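You operate a simulated robot arm through the tools that you are given. There is no shell and no other tool. Be economical: measure what you need, move in short steps, check, and stop when the job is done.

You are at the controls of a simulated two-armed robot. One attempt, no reset.

JOB
Wipe the large slate clean and chalk it green all over.
Fine: use the grey cloth pad; pad and chalk go back. Set down upright: what you pick out. A coat counts when it lies all over at full strength: go over it till it gets no stronger. What is to be rubbed or washed off counts as gone when no trace of it is left.

The check looks at the end state, three seconds after you hand in, the way a careful person would. Anything else that was tipped, shoved, dropped, spilled or broken makes it a failure. Flat cloth is picked up by pressing the open fingertips on it (5 to 10 N) and closing them slowly along it; thin cloth reads only 2 to 8 mm in the jaws.

ROBOT AND FRAMES
Two 7-joint arms with fingered hands on one trunk, on a base that drives. Base frame: it is fixed to the floor where the robot stands at the start and does not move with it; the origin is under the middle of the robot, x ahead of it, y to its left, z up. Units: cm, rad, N and s.
The left shoulder is at the start at [3, 11.9, 106.9], the right one opposite. With the tool pointing down near the work surface each hand reaches from about 32 to 76 cm from the robot's upright axis, wherever it stands, measured 20 degrees to its own side. Places, roughly: grey cloth pad with green band (9x7x4 cm) [50, -10, 80]; large slate [60, 10, 80]. Payload 3.8 kg a hand.
Tool frame (each hand has its own): the origin (TCP) lies between the finger pads and is the grasp point; the fingertips stand 2.5 cm ahead of it; z points along the fingers, y is the line along which they close. Largest opening 8.8 cm; the body of the gripper starts 2.9 cm behind the TCP. The gripper is a hand of 4 fingers: y runs from the thumb to the fingers, the wrist lies at [-1.3, -10.6, -17.4] in the tool frame.
Orientation is told as [roll, pitch, yaw] about the base's x, y, z axes, in that order, counted from this pose: with the fingers straight down and the wrist toward the robot, the tool's x, y and z point along [0, 1, 0], [1, 0, 0] and [0, 0, -1] of the base frame.

CONTROLS
- The arms move only by the tool arm_command. It takes "left_moves", "right_moves" or both (then of equal length, played together; a hand with none holds still); each is a list of rows, each a list of 6 numbers: the shift along the base's x, y, z in mm, then the turn, a rotation vector about the base's x, y, z in rad. In form: [[tx, ty, tz, ax, ay, az], ...]. A call has 1 to 8 rows; each row shifts and turns the commanded pose from where the row before left it. Rows are played at 5 a second. More than 5 cm and 0.15 rad between two rows, and nothing of the call is played. A pose out of reach is approached as far as the arm can. The call stops where the force on the tool passes 40 N (or 10 N more than at its start, if that is more) or the arm is blocked; 0.2 s more then pass. In this call time passes only in rows, and 0.2 s behind the last. It gives the time, the measured TCP pose, the force on the tool (base axes), the opening and the grip force at its end, in the units of the frame above (readings bear some noise), with the torque about the TCP (base axes, N m) and any sound that the robot's microphone picked up, and new pictures: "views" is both (left out), scene, wrist or none (wrist: the cameras of the hands that moved).
- Cameras (640 x 400 px; columns grow to the right, rows downward): "scene" is now at [5.38, 1.53, 161.39]; the picture's right is [0.22, -0.98, 0.00], its down [-0.77, -0.17, -0.61] and it looks along [0.59, 0.13, -0.79] (base axes); focal length 276 px, centre (320, 200). "left" rides on the left gripper at [-6.4, -8.3, -9.8] in its tool frame; the picture's right is [-0.62, -0.37, 0.69], its down [0.71, -0.63, 0.30] and it looks along [0.32, 0.68, 0.65] (tool axes); focal length 265 px, centre (320, 200). "right" rides on the right gripper at [6.4, -8.3, -9.8] in its tool frame; the picture's right is [-0.62, 0.37, -0.69], its down [-0.71, -0.63, 0.30] and it looks along [-0.32, 0.68, 0.65] (tool axes); focal length 265 px, centre (320, 200). There is no depth. A picture from a camera that has moved, and an enlarged one, comes with that camera's place and axes in the base frame and with its lens.
- move_column(by): slides the trunk up (or, below 0, down) by that many cm; the arms and the scene camera ride with it, the base frame stays. It gives what a move gives, with no picture.
- steer(legs): drives the robot by 1 to 6 legs, each [ahead, left, turn to the left] in cm, cm and rad, along the robot's own axes; the way and the turn of a leg run together, so that a leg with both is an arc; at most 150 cm and 3.142 rad a leg. The arms and the cameras ride along, it lands a little off, and it stops where it bumps. It gives what a move gives, and a new picture of the scene camera.
- move_fingers(index, middle, ring, thumb_bend, thumb_turn, hand): sets how far each is bent, from 0 (flat) to 100 (curled in); at 30 the hand is open as for a grip, at 70 the pads meet at the TCP. One left out holds its place. A second passes; each finger stops where it meets its share of the squeeze, and holds until it gets a number again. It is the only way to open and close the hand. It gives what a move gives, with no picture; readings hold the bend of each and the force on the fingers (four entries, about 0 where the hand has none), thumb and palm. thumb_turn goes from beside the hand (0) to across from the fingers (100), as for a grip.
- head_to(pan, tilt): turns the head with the scene camera to pan (to the left, within 2.094 rad either way) and tilt (down, from -0.506 to 1.204), counted from straight ahead of the robot. It gives what a move gives, and a new picture of the scene camera.
- zoom(camera, box): a new picture of the part [left, top, right, bottom] of that camera's present view, enlarged. The clock stands still meanwhile.
- sign_off(): hands the job in; it is judged then, once.

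Work in short steps. Places have to be worked out from the pictures, the camera data and where the tool is seen: move nearer, look again, correct. Check each grasp and each placing, and mend what went wrong. You have 120 turns and 260 pictures in all, those below and enlarged ones among them. Open the grippers and draw the arms clear of the work before you hand the job in, unless the task says otherwise; then end with one line.

The tools are called after "Request:" as name(argument=value, ...) on one line, values as JSON. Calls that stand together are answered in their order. arm_command: Moves the arms, as the interface text tells. Its arguments: {"type":"object","properties":{"left_moves":{"type":"array"},"right_moves":{"type":"array"},"views":{"type":"string","enum":["both","scene","wrist","none"]}},"required":[]} The other tools are called the same way: move_column (by) slides the trunk up or down; move_fingers (index, middle, ring, thumb_bend, thumb_turn, hand) moves the fingers one by one; steer (legs) drives the base; head_to (pan, tilt) turns the head that bears the scene camera; zoom (camera, box) takes an enlarged picture of a part of a camera's view; sign_off () hands the job in.

At the start:

```text
time_s: 0.0
left_position: [49.42, 26.45, 104.63]
left_ee_rot: [-0.001, 0.001, -0.001]
left_force: [0.3, 0.1, -0.5]
left_wrist_torque: [0.0, 0.04, 0.03]
left_width: 8.74
left_finger_force: 0.0
left_shape: jaw
left_bend: [30.0, 30.0, 30.0, 30.0, 98.0]
left_finger forces: [0.1, 0.0, 0.1, 0.0, 0.0, 0.1]
right_position: [51.34, -11.33, 114.0]
right_ee_rot: [-0.001, 0.0, 0.0]
right_force: [0.1, -0.6, -0.2]
right_wrist_torque: [0.03, -0.01, 0.01]
right_width: 8.75
right_finger_force: 0.1
right_shape: jaw
right_bend: [30.0, 30.0, 30.0, 30.0, 98.0]
right_finger forces: [0.0, 0.1, 0.0, 0.1, 0.0, 0.1]
trunk travel left (down, up): [-22.5, 36.5]
robot x, y, heading: [0.22, -0.08, -0.001]
head pan, tilt: [0.222, 0.916]
```

scene: 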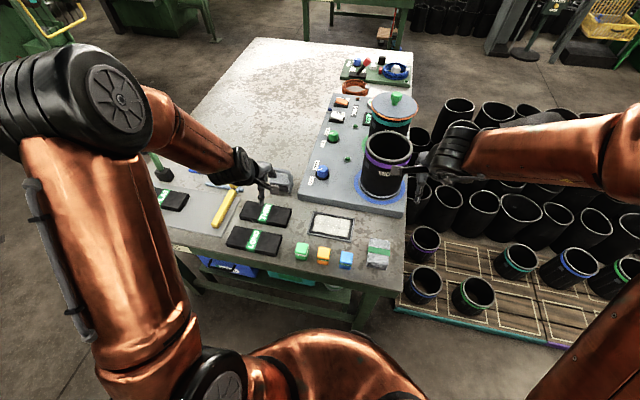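
right: 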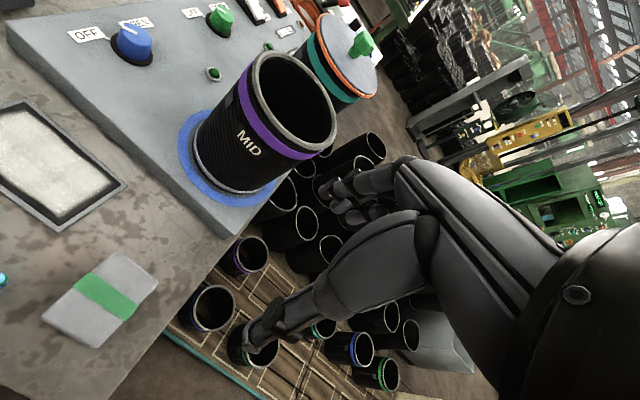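
left: 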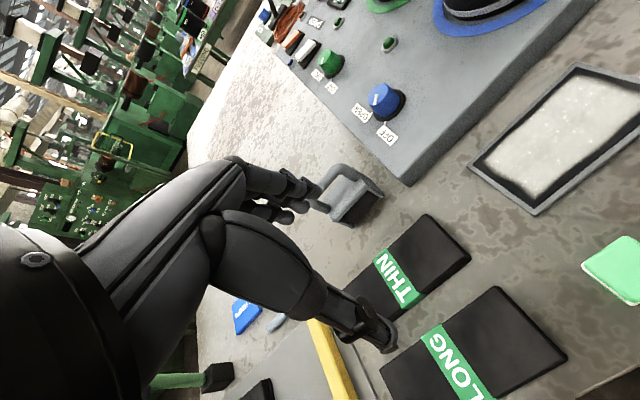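

I see the framed slate near (331,226), the coloured chalks (green, orange, blue) and the grey pad with its green band in the front row. I'll zoom in to see details.

Request:
zoom(camera="scene", box=[270, 190, 430, 290])

Request:
zoom(camera="left", box=[440, 50, 640, 320])

Request:
zoom(camera="scene", box=[130, 150, 450, 350])

```text
4.00 times, centred on (350, 240) of scene
camera zoom: at [5.38, 1.53, 161.39], right [0.22, -0.98, 0.0], down [-0.77, -0.17, -0.61], along [0.59, 0.13, -0.79], focal length 1102 px, centre (200, 40)
```

zoom: 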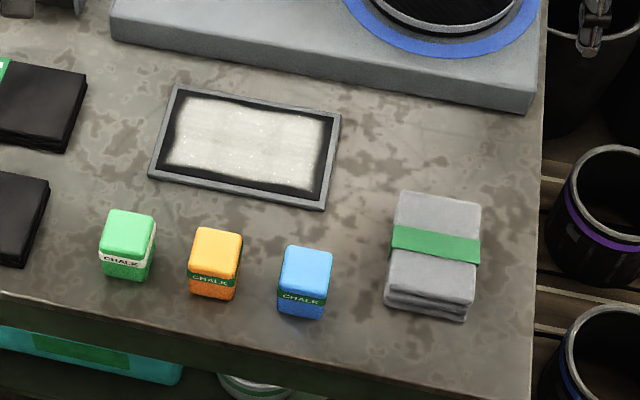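

```text
1.48 times, centred on (540, 185) of left
camera zoom: at [41.19, 20.03, 114.34], right [-0.37, -0.62, -0.69], down [-0.63, 0.71, -0.3], along [0.68, 0.32, -0.65], focal length 393 px, centre (-6, 222)
```

zoom: 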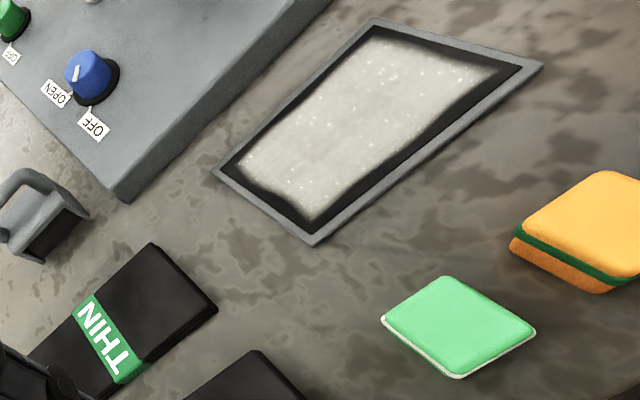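

```text
2.00 times, centred on (290, 250) of scene
camera zoom: at [5.38, 1.53, 161.39], right [0.22, -0.98, 0.0], down [-0.77, -0.17, -0.61], along [0.59, 0.13, -0.79], focal length 551 px, centre (380, 100)
```

zoom: 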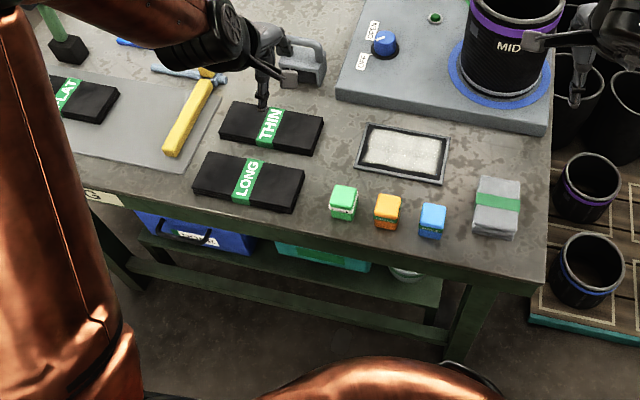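

Slate comes out at about x 51–60.6, y 1–15.8. The pad is at about [47.6,-8], 9 long in x and 7 in y, and the green chalk is at about [43.5,15.5]. I'll yaw the right hand +90° while high and move over the pad, so it closes across the 7 cm side.

Request:
arm_command(right_moves=[[-5, 4, 0, 0, 0, 0.15], [-5, 4, 0, 0, 0, 0.15], [-5, 4, 0, 0, 0, 0.15], [-5, 4, 0, 0, 0, 0.15], [-5, 4, 0, 0, 0, 0.15], [-5, 4, 0, 0, 0, 0.15], [-5, 4, 0, 0, 0, 0.15], [-2, 5, 0, 0, 0, 0.15]], views="none")

Request:
arm_command(right_moves=[[0, 0, 0, 0, 0, 0.15], [0, 0, 0, 0, 0, 0.15], [0, 0, -30, 0, 0, 0.07], [0, 0, -40, 0, 0, 0], [0, 0, -40, 0, 0, 0], [0, 0, -40, 0, 0, 0]], views="both")

```text
time_s: 1.8
left_position: [49.51, 26.3, 104.48]
left_ee_rot: [-0.001, 0.0, 0.001]
left_force: [-0.1, -0.4, 0.0]
left_wrist_torque: [-0.01, 0.01, -0.01]
left_width: 8.74
left_finger_force: 0.0
left_shape: jaw
left_bend: [30.0, 30.0, 30.0, 30.0, 98.0]
left_finger forces: [0.0, 0.1, 0.0, 0.0, 0.1, 0.0]
right_position: [48.43, -9.04, 113.97]
right_ee_rot: [0.001, 0.001, 0.899]
right_force: [0.6, -0.6, -0.7]
right_wrist_torque: [0.0, -0.02, -0.01]
right_width: 8.76
right_finger_force: 0.0
right_shape: jaw
right_bend: [30.0, 30.0, 30.0, 30.0, 98.0]
right_finger forces: [0.0, 0.1, 0.0, 0.0, 0.0, 0.0]
right hand out of reach, approached as far as the arm can: row 7, 8
trunk travel left (down, up): [-22.5, 36.5]
robot x, y, heading: [0.15, 0.02, -0.003]
head pan, tilt: [0.222, 0.916]
```

```text
time_s: 3.2
left_position: [49.53, 26.44, 104.33]
left_ee_rot: [0.0, 0.0, 0.0]
left_force: [0.1, -0.1, -0.3]
left_wrist_torque: [-0.02, 0.04, -0.04]
left_width: 8.76
left_finger_force: 0.1
left_shape: jaw
left_bend: [30.0, 30.0, 30.0, 30.0, 98.0]
left_finger forces: [0.0, 0.1, 0.0, 0.0, 0.1, 0.0]
right_position: [48.38, -8.91, 102.07]
right_ee_rot: [-0.001, 0.0, 0.9]
right_force: [-0.6, -0.8, 0.3]
right_wrist_torque: [-0.02, 0.03, -0.01]
right_width: 8.79
right_finger_force: 0.1
right_shape: jaw
right_bend: [30.0, 30.0, 30.0, 30.0, 98.0]
right_finger forces: [0.0, 0.0, 0.1, 0.1, 0.0, 0.1]
right hand out of reach, approached as far as the arm can: row 1, 2, 3
trunk travel left (down, up): [-22.5, 36.5]
robot x, y, heading: [0.07, 0.39, -0.002]
head pan, tilt: [0.222, 0.916]
camera scene: at [5.43, 1.54, 161.39], right [0.22, -0.98, 0.0], down [-0.77, -0.17, -0.61], along [0.59, 0.13, -0.79], focal length 276 px, centre (320, 200)
camera right: at [38.33, -11.56, 111.99], right [0.71, -0.1, 0.69], down [0.17, -0.94, -0.3], along [0.68, 0.33, -0.65], focal length 265 px, centre (320, 200)
```

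scene: 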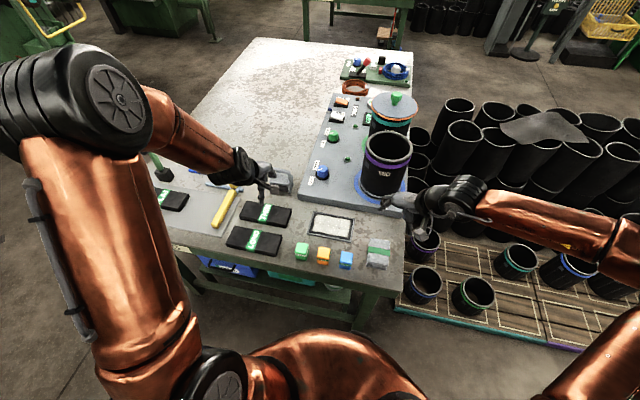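
right: 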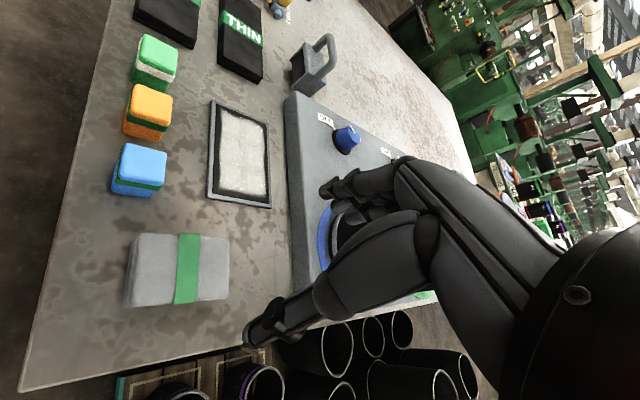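

Yaw stopped at 0.9 at this height. I'll test whether more yaw is reachable lower and closer to the pad.

Request:
arm_command(right_moves=[[0, 0, -40, 0, 0, 0], [0, 0, -30, 0, 0, 0], [0, 0, 0, 0, 0, 0.1], [0, 0, 0, 0, 0, 0.1], [0, 0, 0, 0, 0, 0.1], [0, 0, 0, 0, 0, 0.1]], views="wrist")

```text
time_s: 4.6
left_position: [49.63, 26.55, 104.36]
left_ee_rot: [-0.002, 0.0, -0.001]
left_force: [-0.7, 0.2, 0.3]
left_wrist_torque: [0.03, 0.03, 0.02]
left_width: 8.75
left_finger_force: 0.1
left_shape: jaw
left_bend: [30.0, 30.0, 30.0, 30.0, 98.0]
left_finger forces: [0.1, 0.0, 0.0, 0.1, 0.1, 0.1]
right_position: [48.36, -8.87, 95.1]
right_ee_rot: [-0.001, 0.001, 1.301]
right_force: [-0.6, 0.0, 0.6]
right_wrist_torque: [-0.01, 0.01, 0.02]
right_width: 8.77
right_finger_force: 0.1
right_shape: jaw
right_bend: [30.0, 30.0, 30.0, 30.0, 98.0]
right_finger forces: [0.0, 0.1, 0.1, 0.0, 0.1, 0.0]
right hand out of reach, approached as far as the arm can: row 3
trunk travel left (down, up): [-22.5, 36.5]
robot x, y, heading: [-0.15, 0.21, 0.002]
head pan, tilt: [0.222, 0.916]
camera right: at [40.07, -15.26, 105.03], right [0.7, 0.19, 0.69], down [0.52, -0.8, -0.3], along [0.49, 0.57, -0.65], focal length 265 px, centre (320, 200)
```

right: 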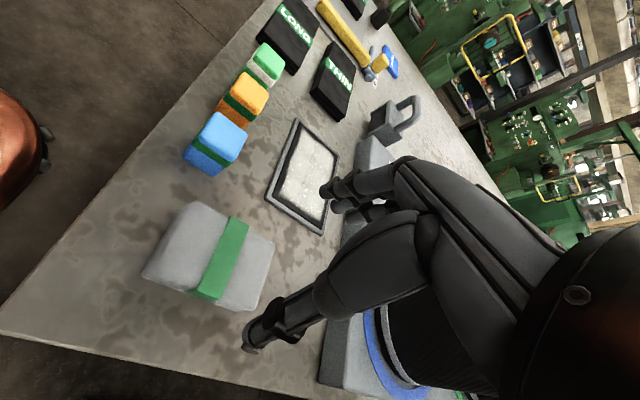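

Lower works. I'll finish the yaw to 1.57 and shift over the pad centre at about [47.2,-8.1].

Request:
arm_command(right_moves=[[-3, 2, 0, 0, 0, 0.09], [-4, 2, 0, 0, 0, 0.09], [-4, 3, 0, 0, 0, 0.09]], views="both")

```text
time_s: 5.4
left_position: [49.59, 26.39, 104.44]
left_ee_rot: [0.0, 0.001, -0.002]
left_force: [-0.6, -0.7, -1.2]
left_wrist_torque: [0.0, -0.03, -0.02]
left_width: 8.76
left_finger_force: 0.1
left_shape: jaw
left_bend: [30.0, 30.0, 30.0, 30.0, 98.0]
left_finger forces: [0.1, 0.0, 0.0, 0.1, 0.0, 0.1]
right_position: [47.34, -8.21, 94.87]
right_ee_rot: [0.002, 0.001, 1.57]
right_force: [0.2, -0.6, 0.6]
right_wrist_torque: [-0.02, -0.03, 0.0]
right_width: 8.81
right_finger_force: 0.1
right_shape: jaw
right_bend: [30.0, 30.0, 30.0, 30.0, 98.0]
right_finger forces: [0.0, 0.1, 0.0, 0.0, 0.1, 0.1]
trunk travel left (down, up): [-22.5, 36.5]
robot x, y, heading: [-0.13, -0.14, 0.001]
head pan, tilt: [0.222, 0.916]
camera scene: at [5.41, 1.52, 161.39], right [0.22, -0.98, 0.0], down [-0.77, -0.17, -0.61], along [0.59, 0.13, -0.79], focal length 276 px, centre (320, 200)
camera right: at [40.92, -16.7, 104.96], right [0.62, 0.37, 0.69], down [0.71, -0.63, -0.3], along [0.32, 0.68, -0.65], focal length 265 px, centre (320, 200)
```

scene: 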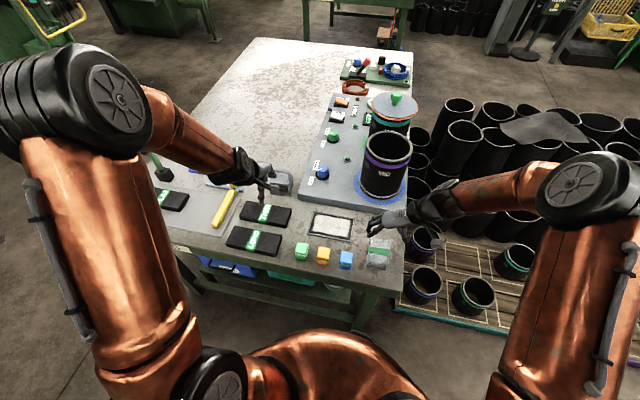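
right: 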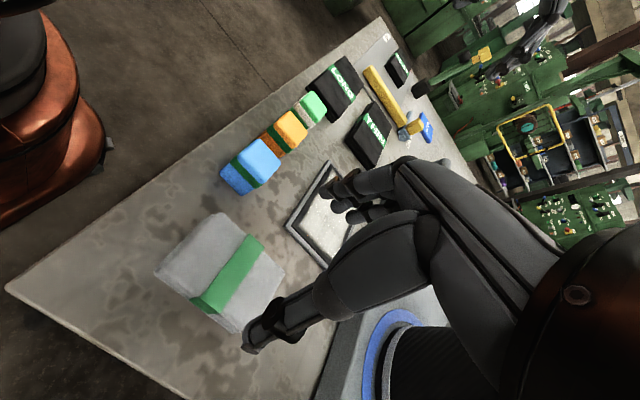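

I'll zoom to pin down the pad relative to the hand.

Request:
zoom(camera="right", box=[140, 190, 340, 370])

Request:
zoom(camera="scene", box=[340, 190, 440, 290])

```text
2.22 times, centred on (240, 280) of right
camera zoom: at [40.92, -16.7, 104.96], right [0.62, 0.37, 0.69], down [0.71, -0.63, -0.3], along [0.32, 0.68, -0.65], focal length 590 px, centre (498, 22)
```

zoom: 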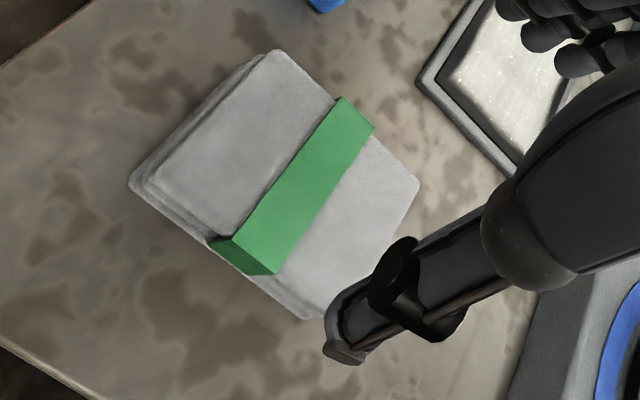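

```text
4.00 times, centred on (390, 240) of scene
camera zoom: at [5.41, 1.52, 161.39], right [0.22, -0.98, 0.0], down [-0.77, -0.17, -0.61], along [0.59, 0.13, -0.79], focal length 1102 px, centre (40, 40)
```

zoom: 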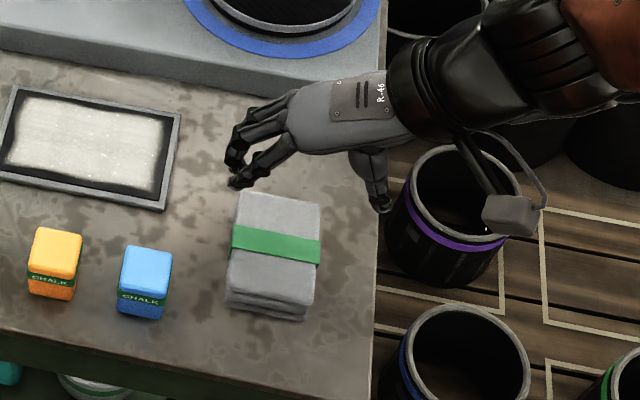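

Pad centre is about [47.7,-8.15], so the hand is nearly over it. I'll descend to TCP z≈83.5 in two stages, checking force.

Request:
arm_command(right_moves=[[3, 0, -30, 0, 0, 0], [0, 0, -30, 0, 0, 0], [0, 0, -20, 0, 0, 0], [0, 0, -15, 0, 0, 0], [0, 0, -10, 0, 0, 0], [0, 0, -8, 0, 0, 0], [0, 0, 0, 0, 0, 0]], views="both")

```text
time_s: 7.0
left_position: [49.45, 26.4, 104.36]
left_ee_rot: [-0.001, 0.0, -0.001]
left_force: [0.1, 0.8, 0.5]
left_wrist_torque: [0.0, 0.02, -0.01]
left_width: 8.74
left_finger_force: 0.1
left_shape: jaw
left_bend: [30.0, 30.0, 30.0, 30.0, 98.0]
left_finger forces: [0.1, 0.0, 0.0, 0.0, 0.0, 0.0]
right_position: [47.78, -8.19, 83.78]
right_ee_rot: [-0.002, -0.001, 1.567]
right_force: [-0.1, 0.3, 0.9]
right_wrist_torque: [0.03, -0.03, 0.01]
right_width: 8.8
right_finger_force: 0.0
right_shape: jaw
right_bend: [30.0, 30.0, 30.0, 30.0, 98.0]
right_finger forces: [0.7, 0.0, 0.0, 0.1, 0.1, 0.0]
trunk travel left (down, up): [-22.5, 36.5]
robot x, y, heading: [0.2, -0.07, 0.004]
head pan, tilt: [0.222, 0.916]
camera scene: at [5.37, 1.55, 161.39], right [0.22, -0.98, 0.0], down [-0.77, -0.17, -0.61], along [0.59, 0.13, -0.79], focal length 276 px, centre (320, 200)
camera right: at [41.26, -16.6, 93.65], right [0.62, 0.37, 0.69], down [0.71, -0.63, -0.3], along [0.33, 0.68, -0.65], focal length 265 px, centre (320, 200)
```

scene: 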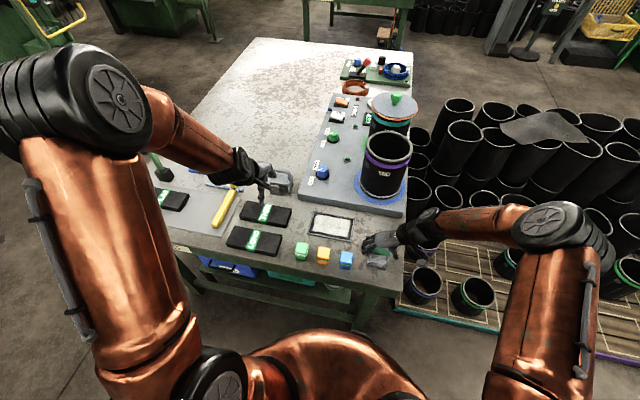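
right: 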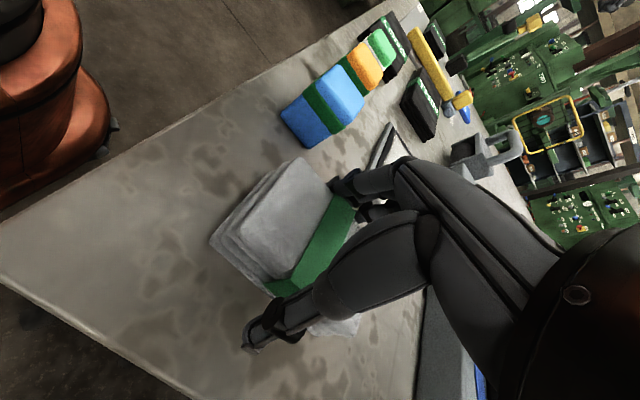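

The hand straddles the pad. I'll close the fingers gently on it.

Request:
move_fingers(hand="right", index=45, middle=45, ring=45, thumb_bend=45)

```text
time_s: 8.0
left_position: [49.68, 26.41, 104.55]
left_ee_rot: [0.001, 0.001, 0.001]
left_force: [0.1, 0.5, -0.1]
left_wrist_torque: [0.01, -0.01, -0.01]
left_width: 8.77
left_finger_force: 0.1
left_shape: jaw
left_bend: [30.0, 30.0, 30.0, 30.0, 98.0]
left_finger forces: [0.0, 0.1, 0.0, 0.0, 0.1, 0.0]
right_position: [47.69, -8.19, 83.71]
right_ee_rot: [0.0, 0.001, 1.567]
right_force: [-0.4, 0.8, 1.4]
right_wrist_torque: [0.09, 0.02, 0.0]
right_width: 6.53
right_finger_force: 7.4
right_shape: fingers
right_bend: [40.0, 43.0, 43.0, 40.0, 97.0]
right_finger forces: [4.5, 1.6, 1.3, 0.0, 6.5, 0.1]
trunk travel left (down, up): [-22.5, 36.5]
robot x, y, heading: [-0.15, 0.31, -0.002]
head pan, tilt: [0.222, 0.916]
```

Gripped at width 6.5 with 7.4 N. I'll squeeze a bit more and lift.

Request:
move_fingers(hand="right", index=55, middle=55, ring=55, thumb_bend=55)

Request:
arm_command(right_moves=[[0, 0, 5, 0, 0, 0], [0, 0, 15, 0, 0, 0], [0, 0, 25, 0, 0, 0], [0, 0, 15, 0, 0, 0]], views="both")

```text
time_s: 9.0
left_position: [49.47, 26.41, 104.45]
left_ee_rot: [0.001, 0.0, 0.0]
left_force: [-0.2, -0.3, 0.2]
left_wrist_torque: [0.0, 0.01, 0.01]
left_width: 8.76
left_finger_force: 0.1
left_shape: jaw
left_bend: [30.0, 30.0, 30.0, 30.0, 98.0]
left_finger forces: [0.0, 0.0, 0.0, 0.0, 0.1, 0.0]
right_position: [47.65, -8.14, 83.72]
right_ee_rot: [-0.001, 0.0, 1.569]
right_force: [0.6, 2.0, 3.8]
right_wrist_torque: [0.17, 0.0, 0.03]
right_width: 6.25
right_finger_force: 16.8
right_shape: fingers
right_bend: [45.0, 48.0, 48.0, 39.0, 95.0]
right_finger forces: [8.4, 5.3, 4.6, 0.0, 15.3, 0.1]
trunk travel left (down, up): [-22.5, 36.5]
robot x, y, heading: [-0.11, -0.23, 0.001]
head pan, tilt: [0.222, 0.916]
```

```text
time_s: 10.0
left_position: [49.58, 26.48, 104.38]
left_ee_rot: [0.002, 0.0, 0.001]
left_force: [-0.2, 0.2, 0.1]
left_wrist_torque: [0.04, 0.06, -0.03]
left_width: 8.75
left_finger_force: 0.1
left_shape: jaw
left_bend: [30.0, 30.0, 30.0, 30.0, 98.0]
left_finger forces: [0.0, 0.0, 0.1, 0.0, 0.0, 0.0]
right_position: [47.55, -8.13, 89.68]
right_ee_rot: [-0.002, 0.0, 1.569]
right_force: [0.6, -0.2, -1.1]
right_wrist_torque: [0.0, 0.04, 0.03]
right_width: 6.22
right_finger_force: 16.1
right_shape: fingers
right_bend: [45.0, 49.0, 49.0, 39.0, 95.0]
right_finger forces: [7.6, 4.7, 4.1, 0.0, 15.7, 0.1]
trunk travel left (down, up): [-22.5, 36.5]
robot x, y, heading: [0.03, -0.08, -0.0]
head pan, tilt: [0.222, 0.916]
camera scene: at [5.38, 1.53, 161.39], right [0.22, -0.98, 0.0], down [-0.77, -0.17, -0.61], along [0.59, 0.13, -0.79], focal length 276 px, centre (320, 200)
camera right: at [41.22, -16.66, 99.7], right [0.62, 0.37, 0.69], down [0.71, -0.63, -0.3], along [0.33, 0.68, -0.65], focal length 265 px, centre (320, 200)
```

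scene: 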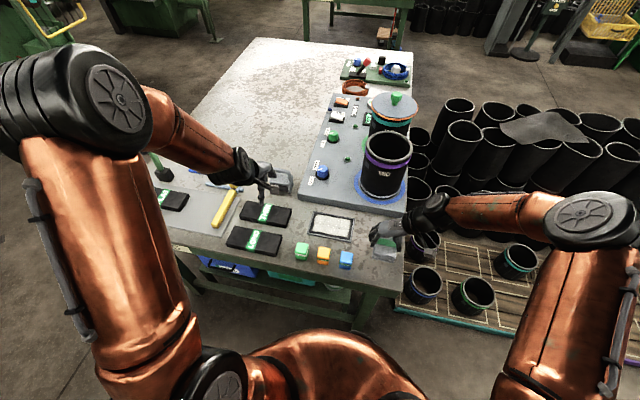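
right: 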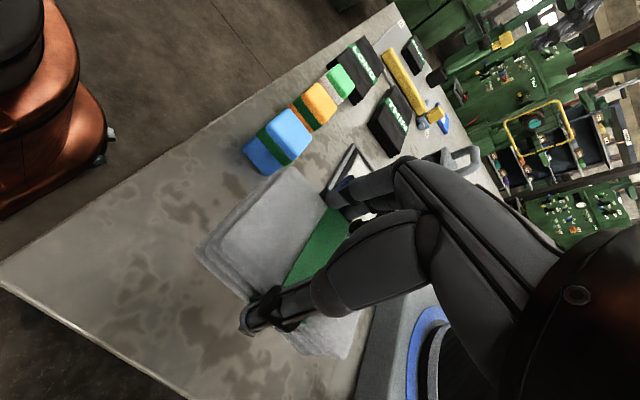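

The pad is held level. I'll carry it over the slate centre [55.8, 8.5], staying above the chalk blocks.

Request:
arm_command(right_moves=[[20, 0, 20, 0, 0, 0], [31, 20, 0, 0, 0, 0], [30, 46, 0, 0, 0, 0], [0, 50, 0, 0, 0, 0], [0, 50, 0, 0, 0, 0], [0, 0, -20, 0, 0, 0]], views="both")

```text
refused: row 3 steps farther than a row can; nothing moved
```

Row 3 was too long, so I'll split it.

Request:
arm_command(right_moves=[[20, 0, 20, 0, 0, 0], [31, 20, 0, 0, 0, 0], [30, 36, 0, 0, 0, 0], [0, 45, 0, 0, 0, 0], [0, 45, 0, 0, 0, 0], [0, 20, -10, 0, 0, 0], [0, 0, -10, 0, 0, 0]], views="both")

```text
time_s: 11.6
left_position: [49.64, 26.56, 104.5]
left_ee_rot: [0.001, 0.001, -0.001]
left_force: [0.0, -0.3, 0.3]
left_wrist_torque: [-0.02, 0.01, 0.01]
left_width: 8.77
left_finger_force: 0.0
left_shape: jaw
left_bend: [30.0, 30.0, 30.0, 30.0, 98.0]
left_finger forces: [0.1, 0.0, 0.0, 0.1, 0.0, 0.0]
right_position: [55.72, 8.44, 89.61]
right_ee_rot: [-0.001, 0.001, 1.569]
right_force: [1.0, 0.1, -0.2]
right_wrist_torque: [-0.02, -0.01, -0.01]
right_width: 6.25
right_finger_force: 15.6
right_shape: fingers
right_bend: [46.0, 49.0, 49.0, 39.0, 95.0]
right_finger forces: [7.5, 4.8, 4.0, 0.2, 15.3, 0.1]
trunk travel left (down, up): [-22.5, 36.5]
robot x, y, heading: [0.06, 0.02, -0.001]
head pan, tilt: [0.222, 0.916]
camera scene: at [5.42, 1.53, 161.39], right [0.22, -0.98, 0.0], down [-0.77, -0.17, -0.61], along [0.59, 0.13, -0.79], focal length 276 px, centre (320, 200)
camera right: at [49.37, 0.0, 99.6], right [0.62, 0.37, 0.69], down [0.71, -0.63, -0.3], along [0.32, 0.68, -0.65], focal length 265 px, centre (320, 200)
```

scene: 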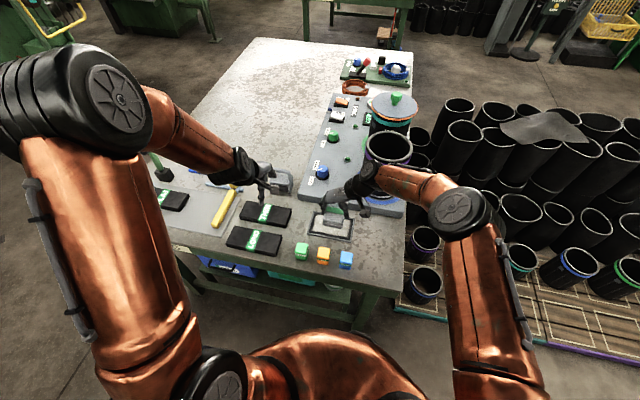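
right: 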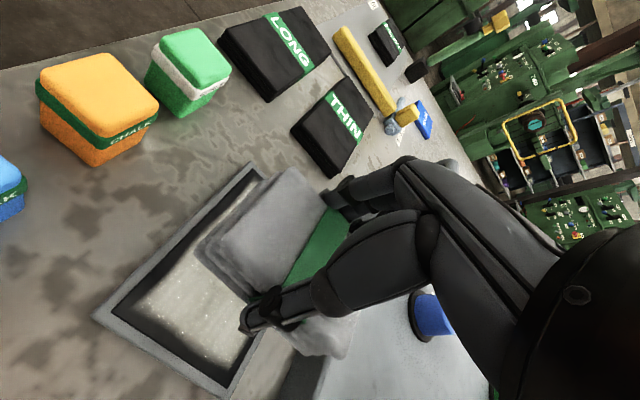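

The pad is over the slate. I'll lower slowly until contact shows in the force.

Request:
arm_command(right_moves=[[0, 0, -20, 0, 0, 0], [0, 0, -15, 0, 0, 0], [0, 0, -5, 0, 0, 0], [0, 0, -4, 0, 0, 0], [0, 0, -3, 0, 0, 0]], views="both")

Request:
zoom(camera="scene", box=[290, 170, 390, 250])

```text
time_s: 12.8
left_position: [49.56, 26.47, 104.38]
left_ee_rot: [-0.001, 0.0, -0.001]
left_force: [0.5, -0.5, 0.1]
left_wrist_torque: [-0.01, 0.0, 0.0]
left_width: 8.74
left_finger_force: 0.0
left_shape: jaw
left_bend: [30.0, 30.0, 30.0, 30.0, 98.0]
left_finger forces: [0.1, 0.0, 0.0, 0.0, 0.1, 0.0]
right_position: [55.67, 8.33, 85.03]
right_ee_rot: [0.001, 0.001, 1.571]
right_force: [0.2, 0.2, -1.0]
right_wrist_torque: [0.01, -0.01, 0.01]
right_width: 6.21
right_finger_force: 15.7
right_shape: fingers
right_bend: [46.0, 49.0, 49.0, 39.0, 95.0]
right_finger forces: [7.4, 4.7, 4.0, 0.0, 15.3, 0.0]
trunk travel left (down, up): [-22.5, 36.5]
robot x, y, heading: [0.05, -0.16, -0.002]
head pan, tilt: [0.222, 0.916]
camera scene: at [5.4, 1.54, 161.39], right [0.22, -0.98, 0.0], down [-0.77, -0.17, -0.61], along [0.59, 0.13, -0.79], focal length 276 px, centre (320, 200)
camera right: at [49.32, -0.08, 94.94], right [0.62, 0.37, 0.69], down [0.71, -0.63, -0.3], along [0.32, 0.68, -0.65], focal length 265 px, centre (320, 200)
```

scene: 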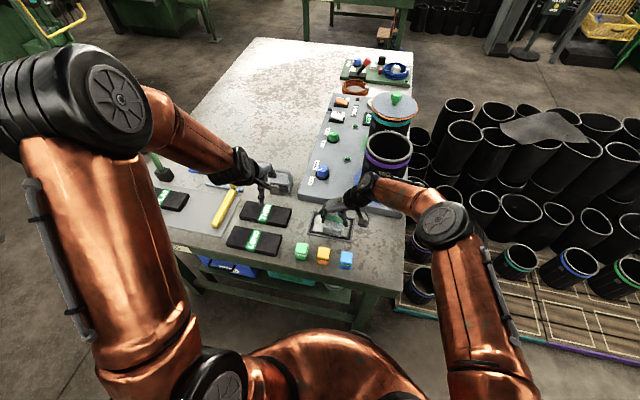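
right: 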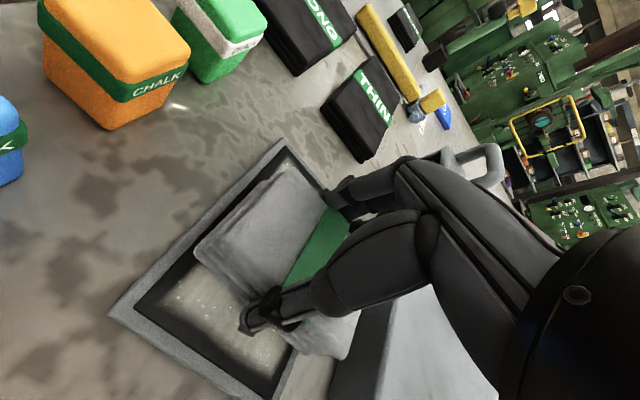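

```text
5.00 times, centred on (340, 210) of scene
camera zoom: at [5.4, 1.54, 161.39], right [0.22, -0.98, 0.0], down [-0.77, -0.17, -0.61], along [0.59, 0.13, -0.79], focal length 1378 px, centre (220, 150)
```

zoom: 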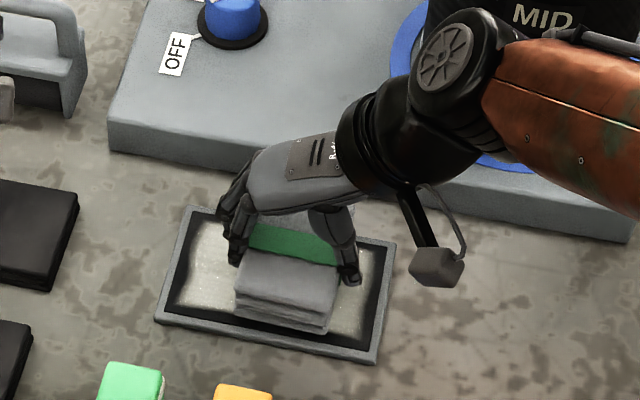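

No contact yet at 85.0. I'll keep lowering in small steps.

Request:
arm_command(right_moves=[[0, 0, -2, 0, 0, 0], [0, 0, -2, 0, 0, 0], [0, 0, -2, 0, 0, 0]], views="none")

```text
time_s: 13.6
left_position: [49.54, 26.47, 104.52]
left_ee_rot: [0.001, 0.002, 0.0]
left_force: [0.2, -0.3, 0.9]
left_wrist_torque: [0.0, -0.01, 0.02]
left_width: 8.76
left_finger_force: 0.1
left_shape: jaw
left_bend: [30.0, 30.0, 30.0, 30.0, 98.0]
left_finger forces: [0.0, 0.0, 0.0, 0.1, 0.1, 0.1]
right_position: [55.82, 8.37, 84.46]
right_ee_rot: [-0.001, -0.003, 1.57]
right_force: [0.1, -0.8, 5.8]
right_wrist_torque: [0.1, -0.01, -0.01]
right_width: 6.23
right_finger_force: 16.7
right_shape: fingers
right_bend: [46.0, 49.0, 49.0, 39.0, 95.0]
right_finger forces: [7.3, 4.6, 4.2, 0.0, 16.5, 0.0]
trunk travel left (down, up): [-22.5, 36.5]
robot x, y, heading: [-0.01, 0.47, 0.0]
head pan, tilt: [0.222, 0.916]
```

Contact at 84.46 with 5.8 N. I'll make a test stroke along y to see the wiping effect and whether the slate stays put.

Request:
arm_command(right_moves=[[0, -10, 0, 0, 0, 0], [0, -10, 0, 0, 0, 0], [0, -10, 0, 0, 0, 0], [0, -5, 0, 0, 0, 0]], views="none")

Request:
zoom(camera="scene", box=[290, 170, 390, 250])

Request:
zoom(camera="right", box=[60, 100, 400, 400])

```text
time_s: 14.6
left_position: [49.29, 26.56, 104.41]
left_ee_rot: [0.0, 0.001, -0.002]
left_force: [-0.6, 0.1, -0.5]
left_wrist_torque: [0.0, 0.01, -0.01]
left_width: 8.78
left_finger_force: 0.0
left_shape: jaw
left_bend: [30.0, 30.0, 30.0, 30.0, 98.0]
left_finger forces: [0.0, 0.0, 0.0, 0.1, 0.1, 0.0]
right_position: [55.65, 4.93, 84.52]
right_ee_rot: [-0.001, -0.001, 1.571]
right_force: [-0.3, 4.6, 9.8]
right_wrist_torque: [0.21, -0.04, 0.03]
right_width: 6.24
right_finger_force: 17.3
right_shape: fingers
right_bend: [45.0, 49.0, 49.0, 39.0, 95.0]
right_finger forces: [8.9, 5.7, 5.0, 0.1, 15.4, 0.1]
trunk travel left (down, up): [-22.5, 36.5]
robot x, y, heading: [0.16, 0.0, -0.001]
head pan, tilt: [0.222, 0.916]
```

```text
5.00 times, centred on (340, 210) of scene
camera zoom: at [5.29, 1.59, 161.4], right [0.22, -0.98, 0.0], down [-0.77, -0.17, -0.61], along [0.59, 0.13, -0.79], focal length 1378 px, centre (220, 150)
```

zoom: 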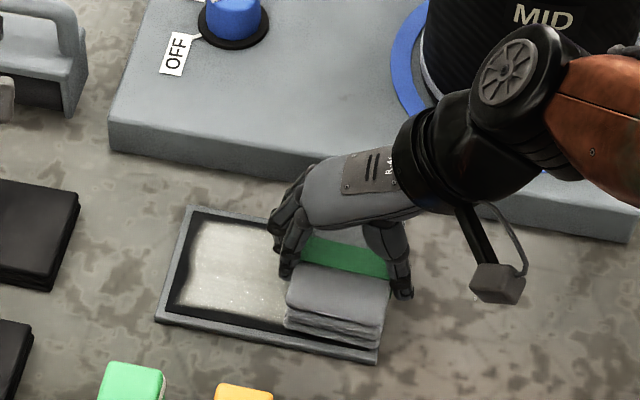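

```text
1.33 times, centred on (230, 250) of right
camera zoom: at [49.27, -3.54, 94.44], right [0.62, 0.37, 0.69], down [0.71, -0.63, -0.3], along [0.33, 0.68, -0.65], focal length 354 px, centre (440, 133)
```

zoom: 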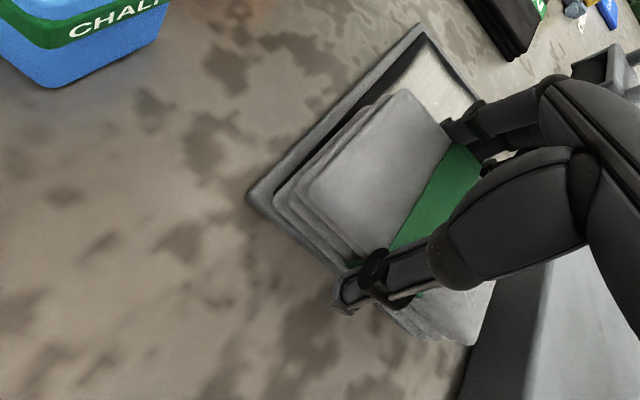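

The slate holds still and chalk is thinning. I'll do back-and-forth strokes over the full length.

Request:
arm_command(right_moves=[[4, 18, 0, 0, 0, 0], [0, 18, 0, 0, 0, 0], [0, 18, 0, 0, 0, 0], [0, 18, 0, 0, 0, 0], [-8, -18, 0, 0, 0, 0], [0, -18, 0, 0, 0, 0], [0, -18, 0, 0, 0, 0], [0, -18, 0, 0, 0, 0]], views="none")

Request:
arm_command(right_moves=[[8, 18, 0, 0, 0, 0], [0, 18, 0, 0, 0, 0], [0, 18, 0, 0, 0, 0], [0, 18, 0, 0, 0, 0], [-8, -18, 0, 0, 0, 0], [0, -18, 0, 0, 0, 0], [0, -18, 0, 0, 0, 0], [0, -18, 0, 0, 0, 0]], views="none")

Request:
zoom(camera="scene", box=[290, 170, 390, 250])

```text
time_s: 16.4
left_position: [49.46, 26.47, 104.45]
left_ee_rot: [0.0, 0.002, 0.002]
left_force: [0.8, -0.1, -0.3]
left_wrist_torque: [0.0, 0.01, -0.02]
left_width: 8.78
left_finger_force: 0.0
left_shape: jaw
left_bend: [30.0, 30.0, 30.0, 30.0, 98.0]
left_finger forces: [0.0, 0.0, 0.0, 0.0, 0.0, 0.0]
right_position: [55.22, 4.96, 84.43]
right_ee_rot: [-0.001, 0.0, 1.57]
right_force: [-0.6, 3.3, 8.3]
right_wrist_torque: [0.13, -0.04, 0.04]
right_width: 6.25
right_finger_force: 16.3
right_shape: fingers
right_bend: [46.0, 49.0, 49.0, 40.0, 95.0]
right_finger forces: [8.1, 5.2, 4.6, 0.0, 15.4, 0.1]
trunk travel left (down, up): [-22.5, 36.5]
robot x, y, heading: [-0.1, 0.05, 0.002]
head pan, tilt: [0.222, 0.916]
```

```text
time_s: 18.2
left_position: [49.5, 26.57, 104.5]
left_ee_rot: [0.0, 0.001, 0.0]
left_force: [-0.4, -0.3, 0.4]
left_wrist_torque: [0.03, -0.01, 0.01]
left_width: 8.75
left_finger_force: 0.1
left_shape: jaw
left_bend: [30.0, 30.0, 30.0, 30.0, 98.0]
left_finger forces: [0.0, 0.1, 0.0, 0.0, 0.1, 0.0]
right_position: [55.22, 4.77, 84.34]
right_ee_rot: [0.0, -0.002, 1.568]
right_force: [0.2, 4.0, 9.7]
right_wrist_torque: [0.1, -0.04, 0.01]
right_width: 6.29
right_finger_force: 17.2
right_shape: fingers
right_bend: [46.0, 49.0, 49.0, 40.0, 95.0]
right_finger forces: [8.5, 5.3, 4.7, 0.1, 16.1, 0.0]
trunk travel left (down, up): [-22.5, 36.5]
robot x, y, heading: [-0.17, -0.19, -0.004]
head pan, tilt: [0.222, 0.916]
```

```text
5.00 times, centred on (340, 210) of scene
camera zoom: at [5.28, 1.54, 161.4], right [0.22, -0.98, 0.0], down [-0.77, -0.17, -0.61], along [0.59, 0.13, -0.79], focal length 1378 px, centre (220, 150)
```

zoom: 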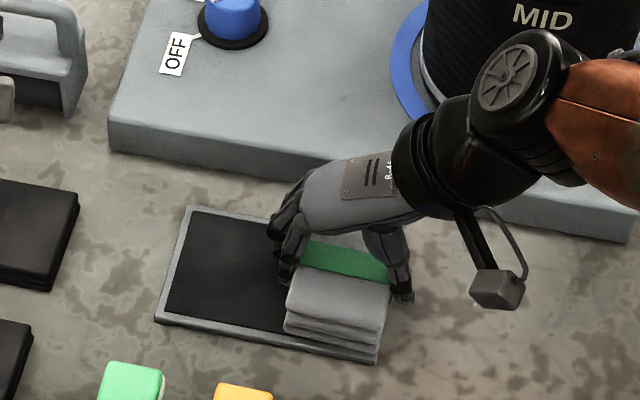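

The left part is clean now. One more cycle for thoroughness, ending left so I can inspect the right side.

Request:
arm_command(right_moves=[[6, -3, 0, 0, 0, 0], [4, 18, 0, 0, 0, 0], [0, 18, 0, 0, 0, 0], [0, 20, 0, 0, 0, 0], [0, 20, 0, 0, 0, 0], [-8, 0, 0, 0, 0, 0], [8, 0, 0, 0, 0, 0], [-4, -10, 0, 0, 0, 0]], views="none")

Request:
arm_command(right_moves=[[-3, -20, 0, 0, 0, 0], [0, -20, 0, 0, 0, 0], [0, -25, 0, 0, 0, 0], [8, 0, 0, 0, 0, 0], [-8, 0, 0, 0, 0, 0], [3, 0, 20, 0, 0, 0], [0, 0, 30, 0, 0, 0], [-50, 0, 0, 0, 0, 0]], views="both")

Request:
zoom(camera="scene", box=[290, 170, 390, 250])

```text
time_s: 20.0
left_position: [49.46, 26.42, 104.42]
left_ee_rot: [0.001, 0.002, 0.001]
left_force: [-0.7, -0.4, 0.1]
left_wrist_torque: [0.0, -0.01, -0.01]
left_width: 8.76
left_finger_force: 0.0
left_shape: jaw
left_bend: [30.0, 30.0, 30.0, 30.0, 98.0]
left_finger forces: [0.0, 0.0, 0.0, 0.0, 0.1, 0.0]
right_position: [56.0, 11.35, 84.48]
right_ee_rot: [0.0, -0.001, 1.568]
right_force: [0.9, 3.6, 6.6]
right_wrist_torque: [0.01, 0.03, -0.03]
right_width: 6.26
right_finger_force: 17.1
right_shape: fingers
right_bend: [46.0, 50.0, 50.0, 40.0, 95.0]
right_finger forces: [8.4, 5.0, 4.4, 0.0, 15.9, 0.0]
trunk travel left (down, up): [-22.5, 36.5]
robot x, y, heading: [0.14, 0.01, -0.003]
head pan, tilt: [0.222, 0.916]
```

```text
time_s: 21.8
left_position: [49.4, 26.42, 104.59]
left_ee_rot: [-0.001, 0.001, 0.0]
left_force: [0.0, 0.1, 0.1]
left_wrist_torque: [0.02, -0.01, -0.03]
left_width: 8.77
left_finger_force: 0.1
left_shape: jaw
left_bend: [30.0, 30.0, 30.0, 30.0, 98.0]
left_finger forces: [0.0, 0.0, 0.0, 0.0, 0.0, 0.1]
right_position: [50.84, 4.78, 89.39]
right_ee_rot: [0.001, -0.001, 1.571]
right_force: [0.3, 0.7, -0.4]
right_wrist_torque: [0.02, -0.02, 0.01]
right_width: 6.24
right_finger_force: 14.3
right_shape: fingers
right_bend: [46.0, 50.0, 50.0, 40.0, 95.0]
right_finger forces: [6.6, 4.2, 3.7, 0.0, 13.4, 0.0]
trunk travel left (down, up): [-22.5, 36.5]
robot x, y, heading: [0.01, -0.05, 0.003]
head pan, tilt: [0.222, 0.916]
camera scene: at [5.26, 1.47, 161.4], right [0.22, -0.98, 0.0], down [-0.77, -0.17, -0.61], along [0.59, 0.13, -0.79], focal length 276 px, centre (320, 200)
camera right: at [44.45, -3.75, 99.41], right [0.62, 0.37, 0.69], down [0.71, -0.63, -0.3], along [0.33, 0.68, -0.65], focal length 265 px, centre (320, 200)
```

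scene: 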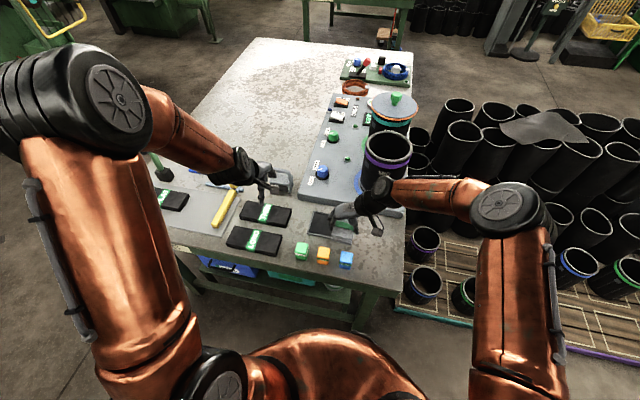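
right: 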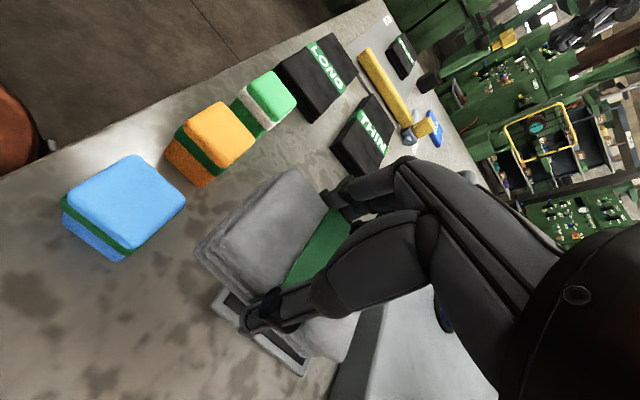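

```text
5.00 times, centred on (340, 210) of scene
camera zoom: at [5.26, 1.47, 161.4], right [0.22, -0.98, 0.0], down [-0.77, -0.17, -0.61], along [0.59, 0.13, -0.79], focal length 1378 px, centre (220, 150)
```

zoom: 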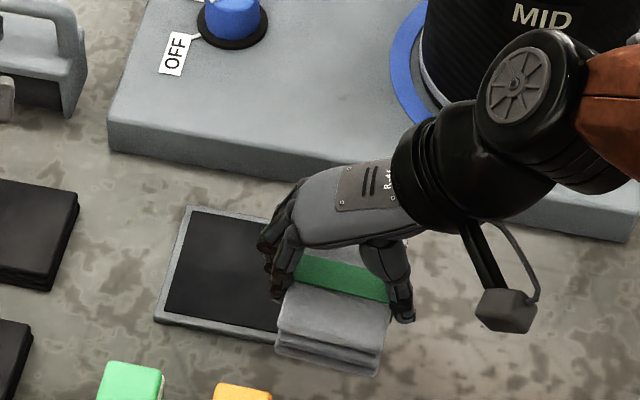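

Looks clean so far. I'll carry the pad back above its home at [47.65,-8.15], then check the slate before releasing.

Request:
arm_command(right_moves=[[0, 0, 20, 0, 0, 0], [0, -45, 0, 0, 0, 0], [-16, -42, 0, 0, 0, 0], [-16, -42, 0, 0, 0, 0]], views="wrist")

Request:
zoom(camera="scene", box=[290, 180, 370, 250])

```text
time_s: 22.8
left_position: [49.43, 26.43, 104.52]
left_ee_rot: [0.001, -0.001, -0.001]
left_force: [-0.2, -0.1, 1.1]
left_wrist_torque: [0.03, -0.01, -0.02]
left_width: 8.74
left_finger_force: 0.1
left_shape: jaw
left_bend: [30.0, 30.0, 30.0, 30.0, 98.0]
left_finger forces: [0.0, 0.0, 0.0, 0.1, 0.0, 0.1]
right_position: [47.61, -8.26, 91.41]
right_ee_rot: [0.001, -0.002, 1.57]
right_force: [-0.3, 0.0, -0.8]
right_wrist_torque: [-0.01, -0.01, 0.0]
right_width: 6.2
right_finger_force: 13.9
right_shape: fingers
right_bend: [46.0, 50.0, 50.0, 40.0, 95.0]
right_finger forces: [6.7, 4.3, 3.6, 0.0, 13.3, 0.0]
trunk travel left (down, up): [-22.5, 36.5]
robot x, y, heading: [0.21, -0.12, 0.004]
head pan, tilt: [0.222, 0.916]
camera right: at [41.26, -16.75, 101.38], right [0.62, 0.37, 0.69], down [0.71, -0.63, -0.31], along [0.32, 0.68, -0.65], focal length 265 px, centre (320, 200)
```

right: 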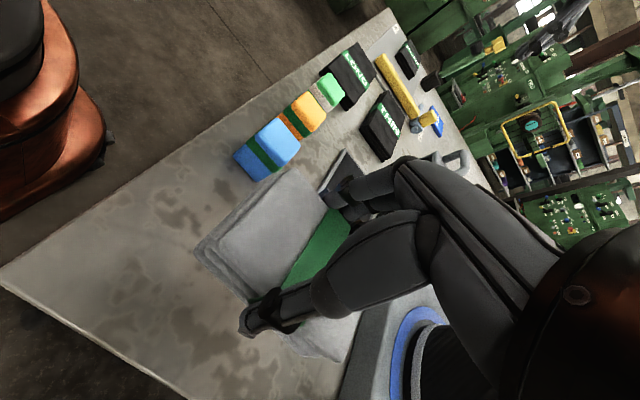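

```text
5.71 times, centred on (330, 215) of scene
camera zoom: at [5.34, 1.37, 161.4], right [0.22, -0.98, 0.0], down [-0.77, -0.17, -0.61], along [0.59, 0.13, -0.79], focal length 1575 px, centre (263, 114)
```

zoom: 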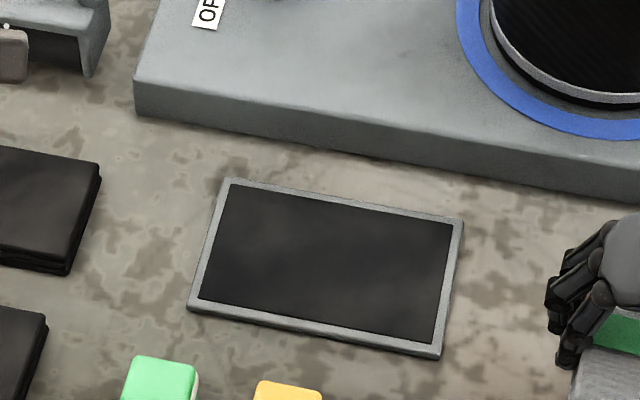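

The slate is spotless; its inner area is about x 51.3–59.7, y 1.25–15.5. I'll lower the pad at its home spot.

Request:
arm_command(right_moves=[[0, 1, -30, 0, 0, 0], [0, 0, -25, 0, 0, 0], [0, 0, -12, 0, 0, 0], [0, 0, -4, 0, 0, 0], [0, 0, -3, 0, 0, 0], [0, 0, -2, 0, 0, 0]], views="none")

```text
time_s: 24.2
left_position: [49.61, 26.49, 104.41]
left_ee_rot: [0.0, -0.001, 0.001]
left_force: [0.0, 0.4, -0.3]
left_wrist_torque: [0.01, -0.01, 0.01]
left_width: 8.77
left_finger_force: 0.2
left_shape: jaw
left_bend: [30.0, 30.0, 30.0, 30.0, 98.0]
left_finger forces: [0.1, 0.0, 0.0, 0.1, 0.0, 0.0]
right_position: [47.71, -8.2, 83.84]
right_ee_rot: [0.0, -0.001, 1.57]
right_force: [-0.4, -0.3, 0.4]
right_wrist_torque: [0.0, 0.02, 0.0]
right_width: 6.23
right_finger_force: 14.6
right_shape: fingers
right_bend: [46.0, 50.0, 50.0, 40.0, 95.0]
right_finger forces: [6.7, 4.3, 3.8, 0.1, 13.5, 0.0]
trunk travel left (down, up): [-22.5, 36.5]
robot x, y, heading: [-0.11, -0.0, -0.004]
head pan, tilt: [0.222, 0.916]
```

Almost touching; a little lower.

Request:
arm_command(right_moves=[[0, 0, -1, 0, 0, 0], [0, 0, -1, 0, 0, 0]], views="none")

```text
time_s: 24.8
left_position: [49.54, 26.45, 104.44]
left_ee_rot: [0.0, 0.0, 0.0]
left_force: [0.3, 0.3, -0.1]
left_wrist_torque: [0.01, -0.01, 0.02]
left_width: 8.77
left_finger_force: 0.1
left_shape: jaw
left_bend: [30.0, 30.0, 30.0, 30.0, 98.0]
left_finger forces: [0.1, 0.0, 0.1, 0.0, 0.0, 0.0]
right_position: [47.61, -8.17, 83.68]
right_ee_rot: [-0.003, 0.001, 1.568]
right_force: [-1.2, -0.1, 7.4]
right_wrist_torque: [-0.2, 0.02, -0.03]
right_width: 6.24
right_finger_force: 17.2
right_shape: fingers
right_bend: [46.0, 50.0, 50.0, 40.0, 95.0]
right_finger forces: [7.5, 4.3, 3.7, 0.1, 18.1, 0.0]
trunk travel left (down, up): [-22.5, 36.5]
robot x, y, heading: [0.07, 0.22, -0.001]
head pan, tilt: [0.222, 0.916]
```

Table contact. I'll release to the open grip and back the hand straight up.

Request:
move_fingers(hand="right", index=30, middle=30, ring=30, thumb_bend=30)

Request:
arm_command(right_moves=[[0, 0, 10, 0, 0, 0], [0, 0, 20, 0, 0, 0], [0, 0, 40, 0, 0, 0], [0, 0, 40, 0, 0, 0], [0, -50, 0, 0, 0, 0], [0, -50, 0, 0, 0, -0.15], [0, -50, 0, 0, 0, -0.15]], views="scene")

Request:
zoom(camera="scene", box=[270, 190, 430, 290])

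```text
time_s: 25.8
left_position: [49.39, 26.58, 104.37]
left_ee_rot: [0.001, -0.001, 0.0]
left_force: [0.7, -0.4, 0.4]
left_wrist_torque: [0.01, 0.0, 0.02]
left_width: 8.75
left_finger_force: 0.1
left_shape: jaw
left_bend: [30.0, 30.0, 30.0, 30.0, 98.0]
left_finger forces: [0.1, 0.1, 0.1, 0.1, 0.0, 0.0]
right_position: [47.67, -8.04, 83.63]
right_ee_rot: [0.0, 0.0, 1.568]
right_force: [-0.1, -0.6, 0.5]
right_wrist_torque: [0.01, -0.03, 0.01]
right_width: 8.44
right_finger_force: 0.0
right_shape: fingers
right_bend: [30.0, 30.0, 30.0, 30.0, 97.0]
right_finger forces: [0.1, 0.0, 0.1, 0.0, 0.1, 0.1]
trunk travel left (down, up): [-22.5, 36.5]
robot x, y, heading: [-0.22, 0.47, 0.002]
head pan, tilt: [0.222, 0.916]
```

```text
time_s: 27.4
left_position: [49.47, 26.38, 104.49]
left_ee_rot: [0.001, -0.001, 0.0]
left_force: [-0.3, 0.2, -0.5]
left_wrist_torque: [-0.01, -0.03, 0.02]
left_width: 8.81
left_finger_force: 0.1
left_shape: jaw
left_bend: [30.0, 30.0, 30.0, 30.0, 98.0]
left_finger forces: [0.0, 0.0, 0.0, 0.0, 0.0, 0.0]
right_position: [47.76, -23.18, 94.65]
right_ee_rot: [-0.001, -0.001, 1.27]
right_force: [-0.2, 0.3, -0.6]
right_wrist_torque: [0.03, -0.02, -0.02]
right_width: 8.45
right_finger_force: 0.1
right_shape: fingers
right_bend: [30.0, 30.0, 30.0, 30.0, 97.0]
right_finger forces: [0.1, 0.1, 0.0, 0.0, 0.0, 0.1]
trunk travel left (down, up): [-22.5, 36.5]
robot x, y, heading: [-0.03, 0.1, -0.002]
head pan, tilt: [0.222, 0.916]
camera scene: at [5.33, 1.39, 161.4], right [0.22, -0.98, 0.0], down [-0.77, -0.17, -0.61], along [0.59, 0.13, -0.79], focal length 276 px, centre (320, 200)
```

scene: 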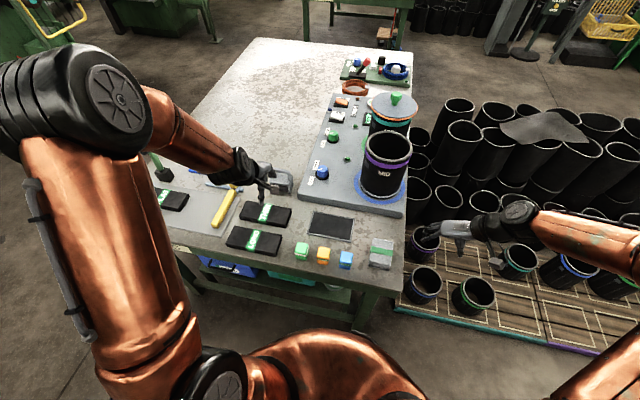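

```text
4.00 times, centred on (350, 240) of scene
camera zoom: at [5.33, 1.39, 161.4], right [0.22, -0.98, 0.0], down [-0.77, -0.17, -0.61], along [0.59, 0.13, -0.79], focal length 1102 px, centre (200, 40)
```

zoom: 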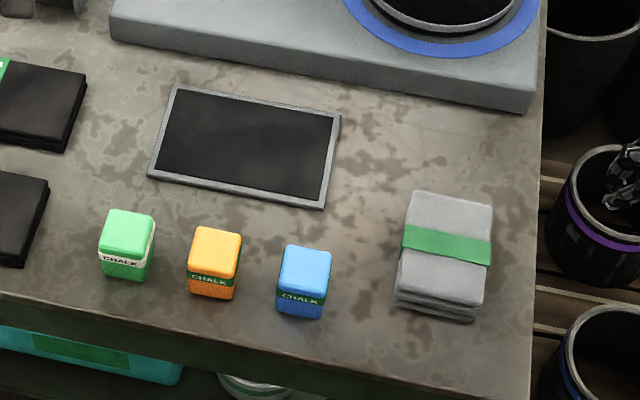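

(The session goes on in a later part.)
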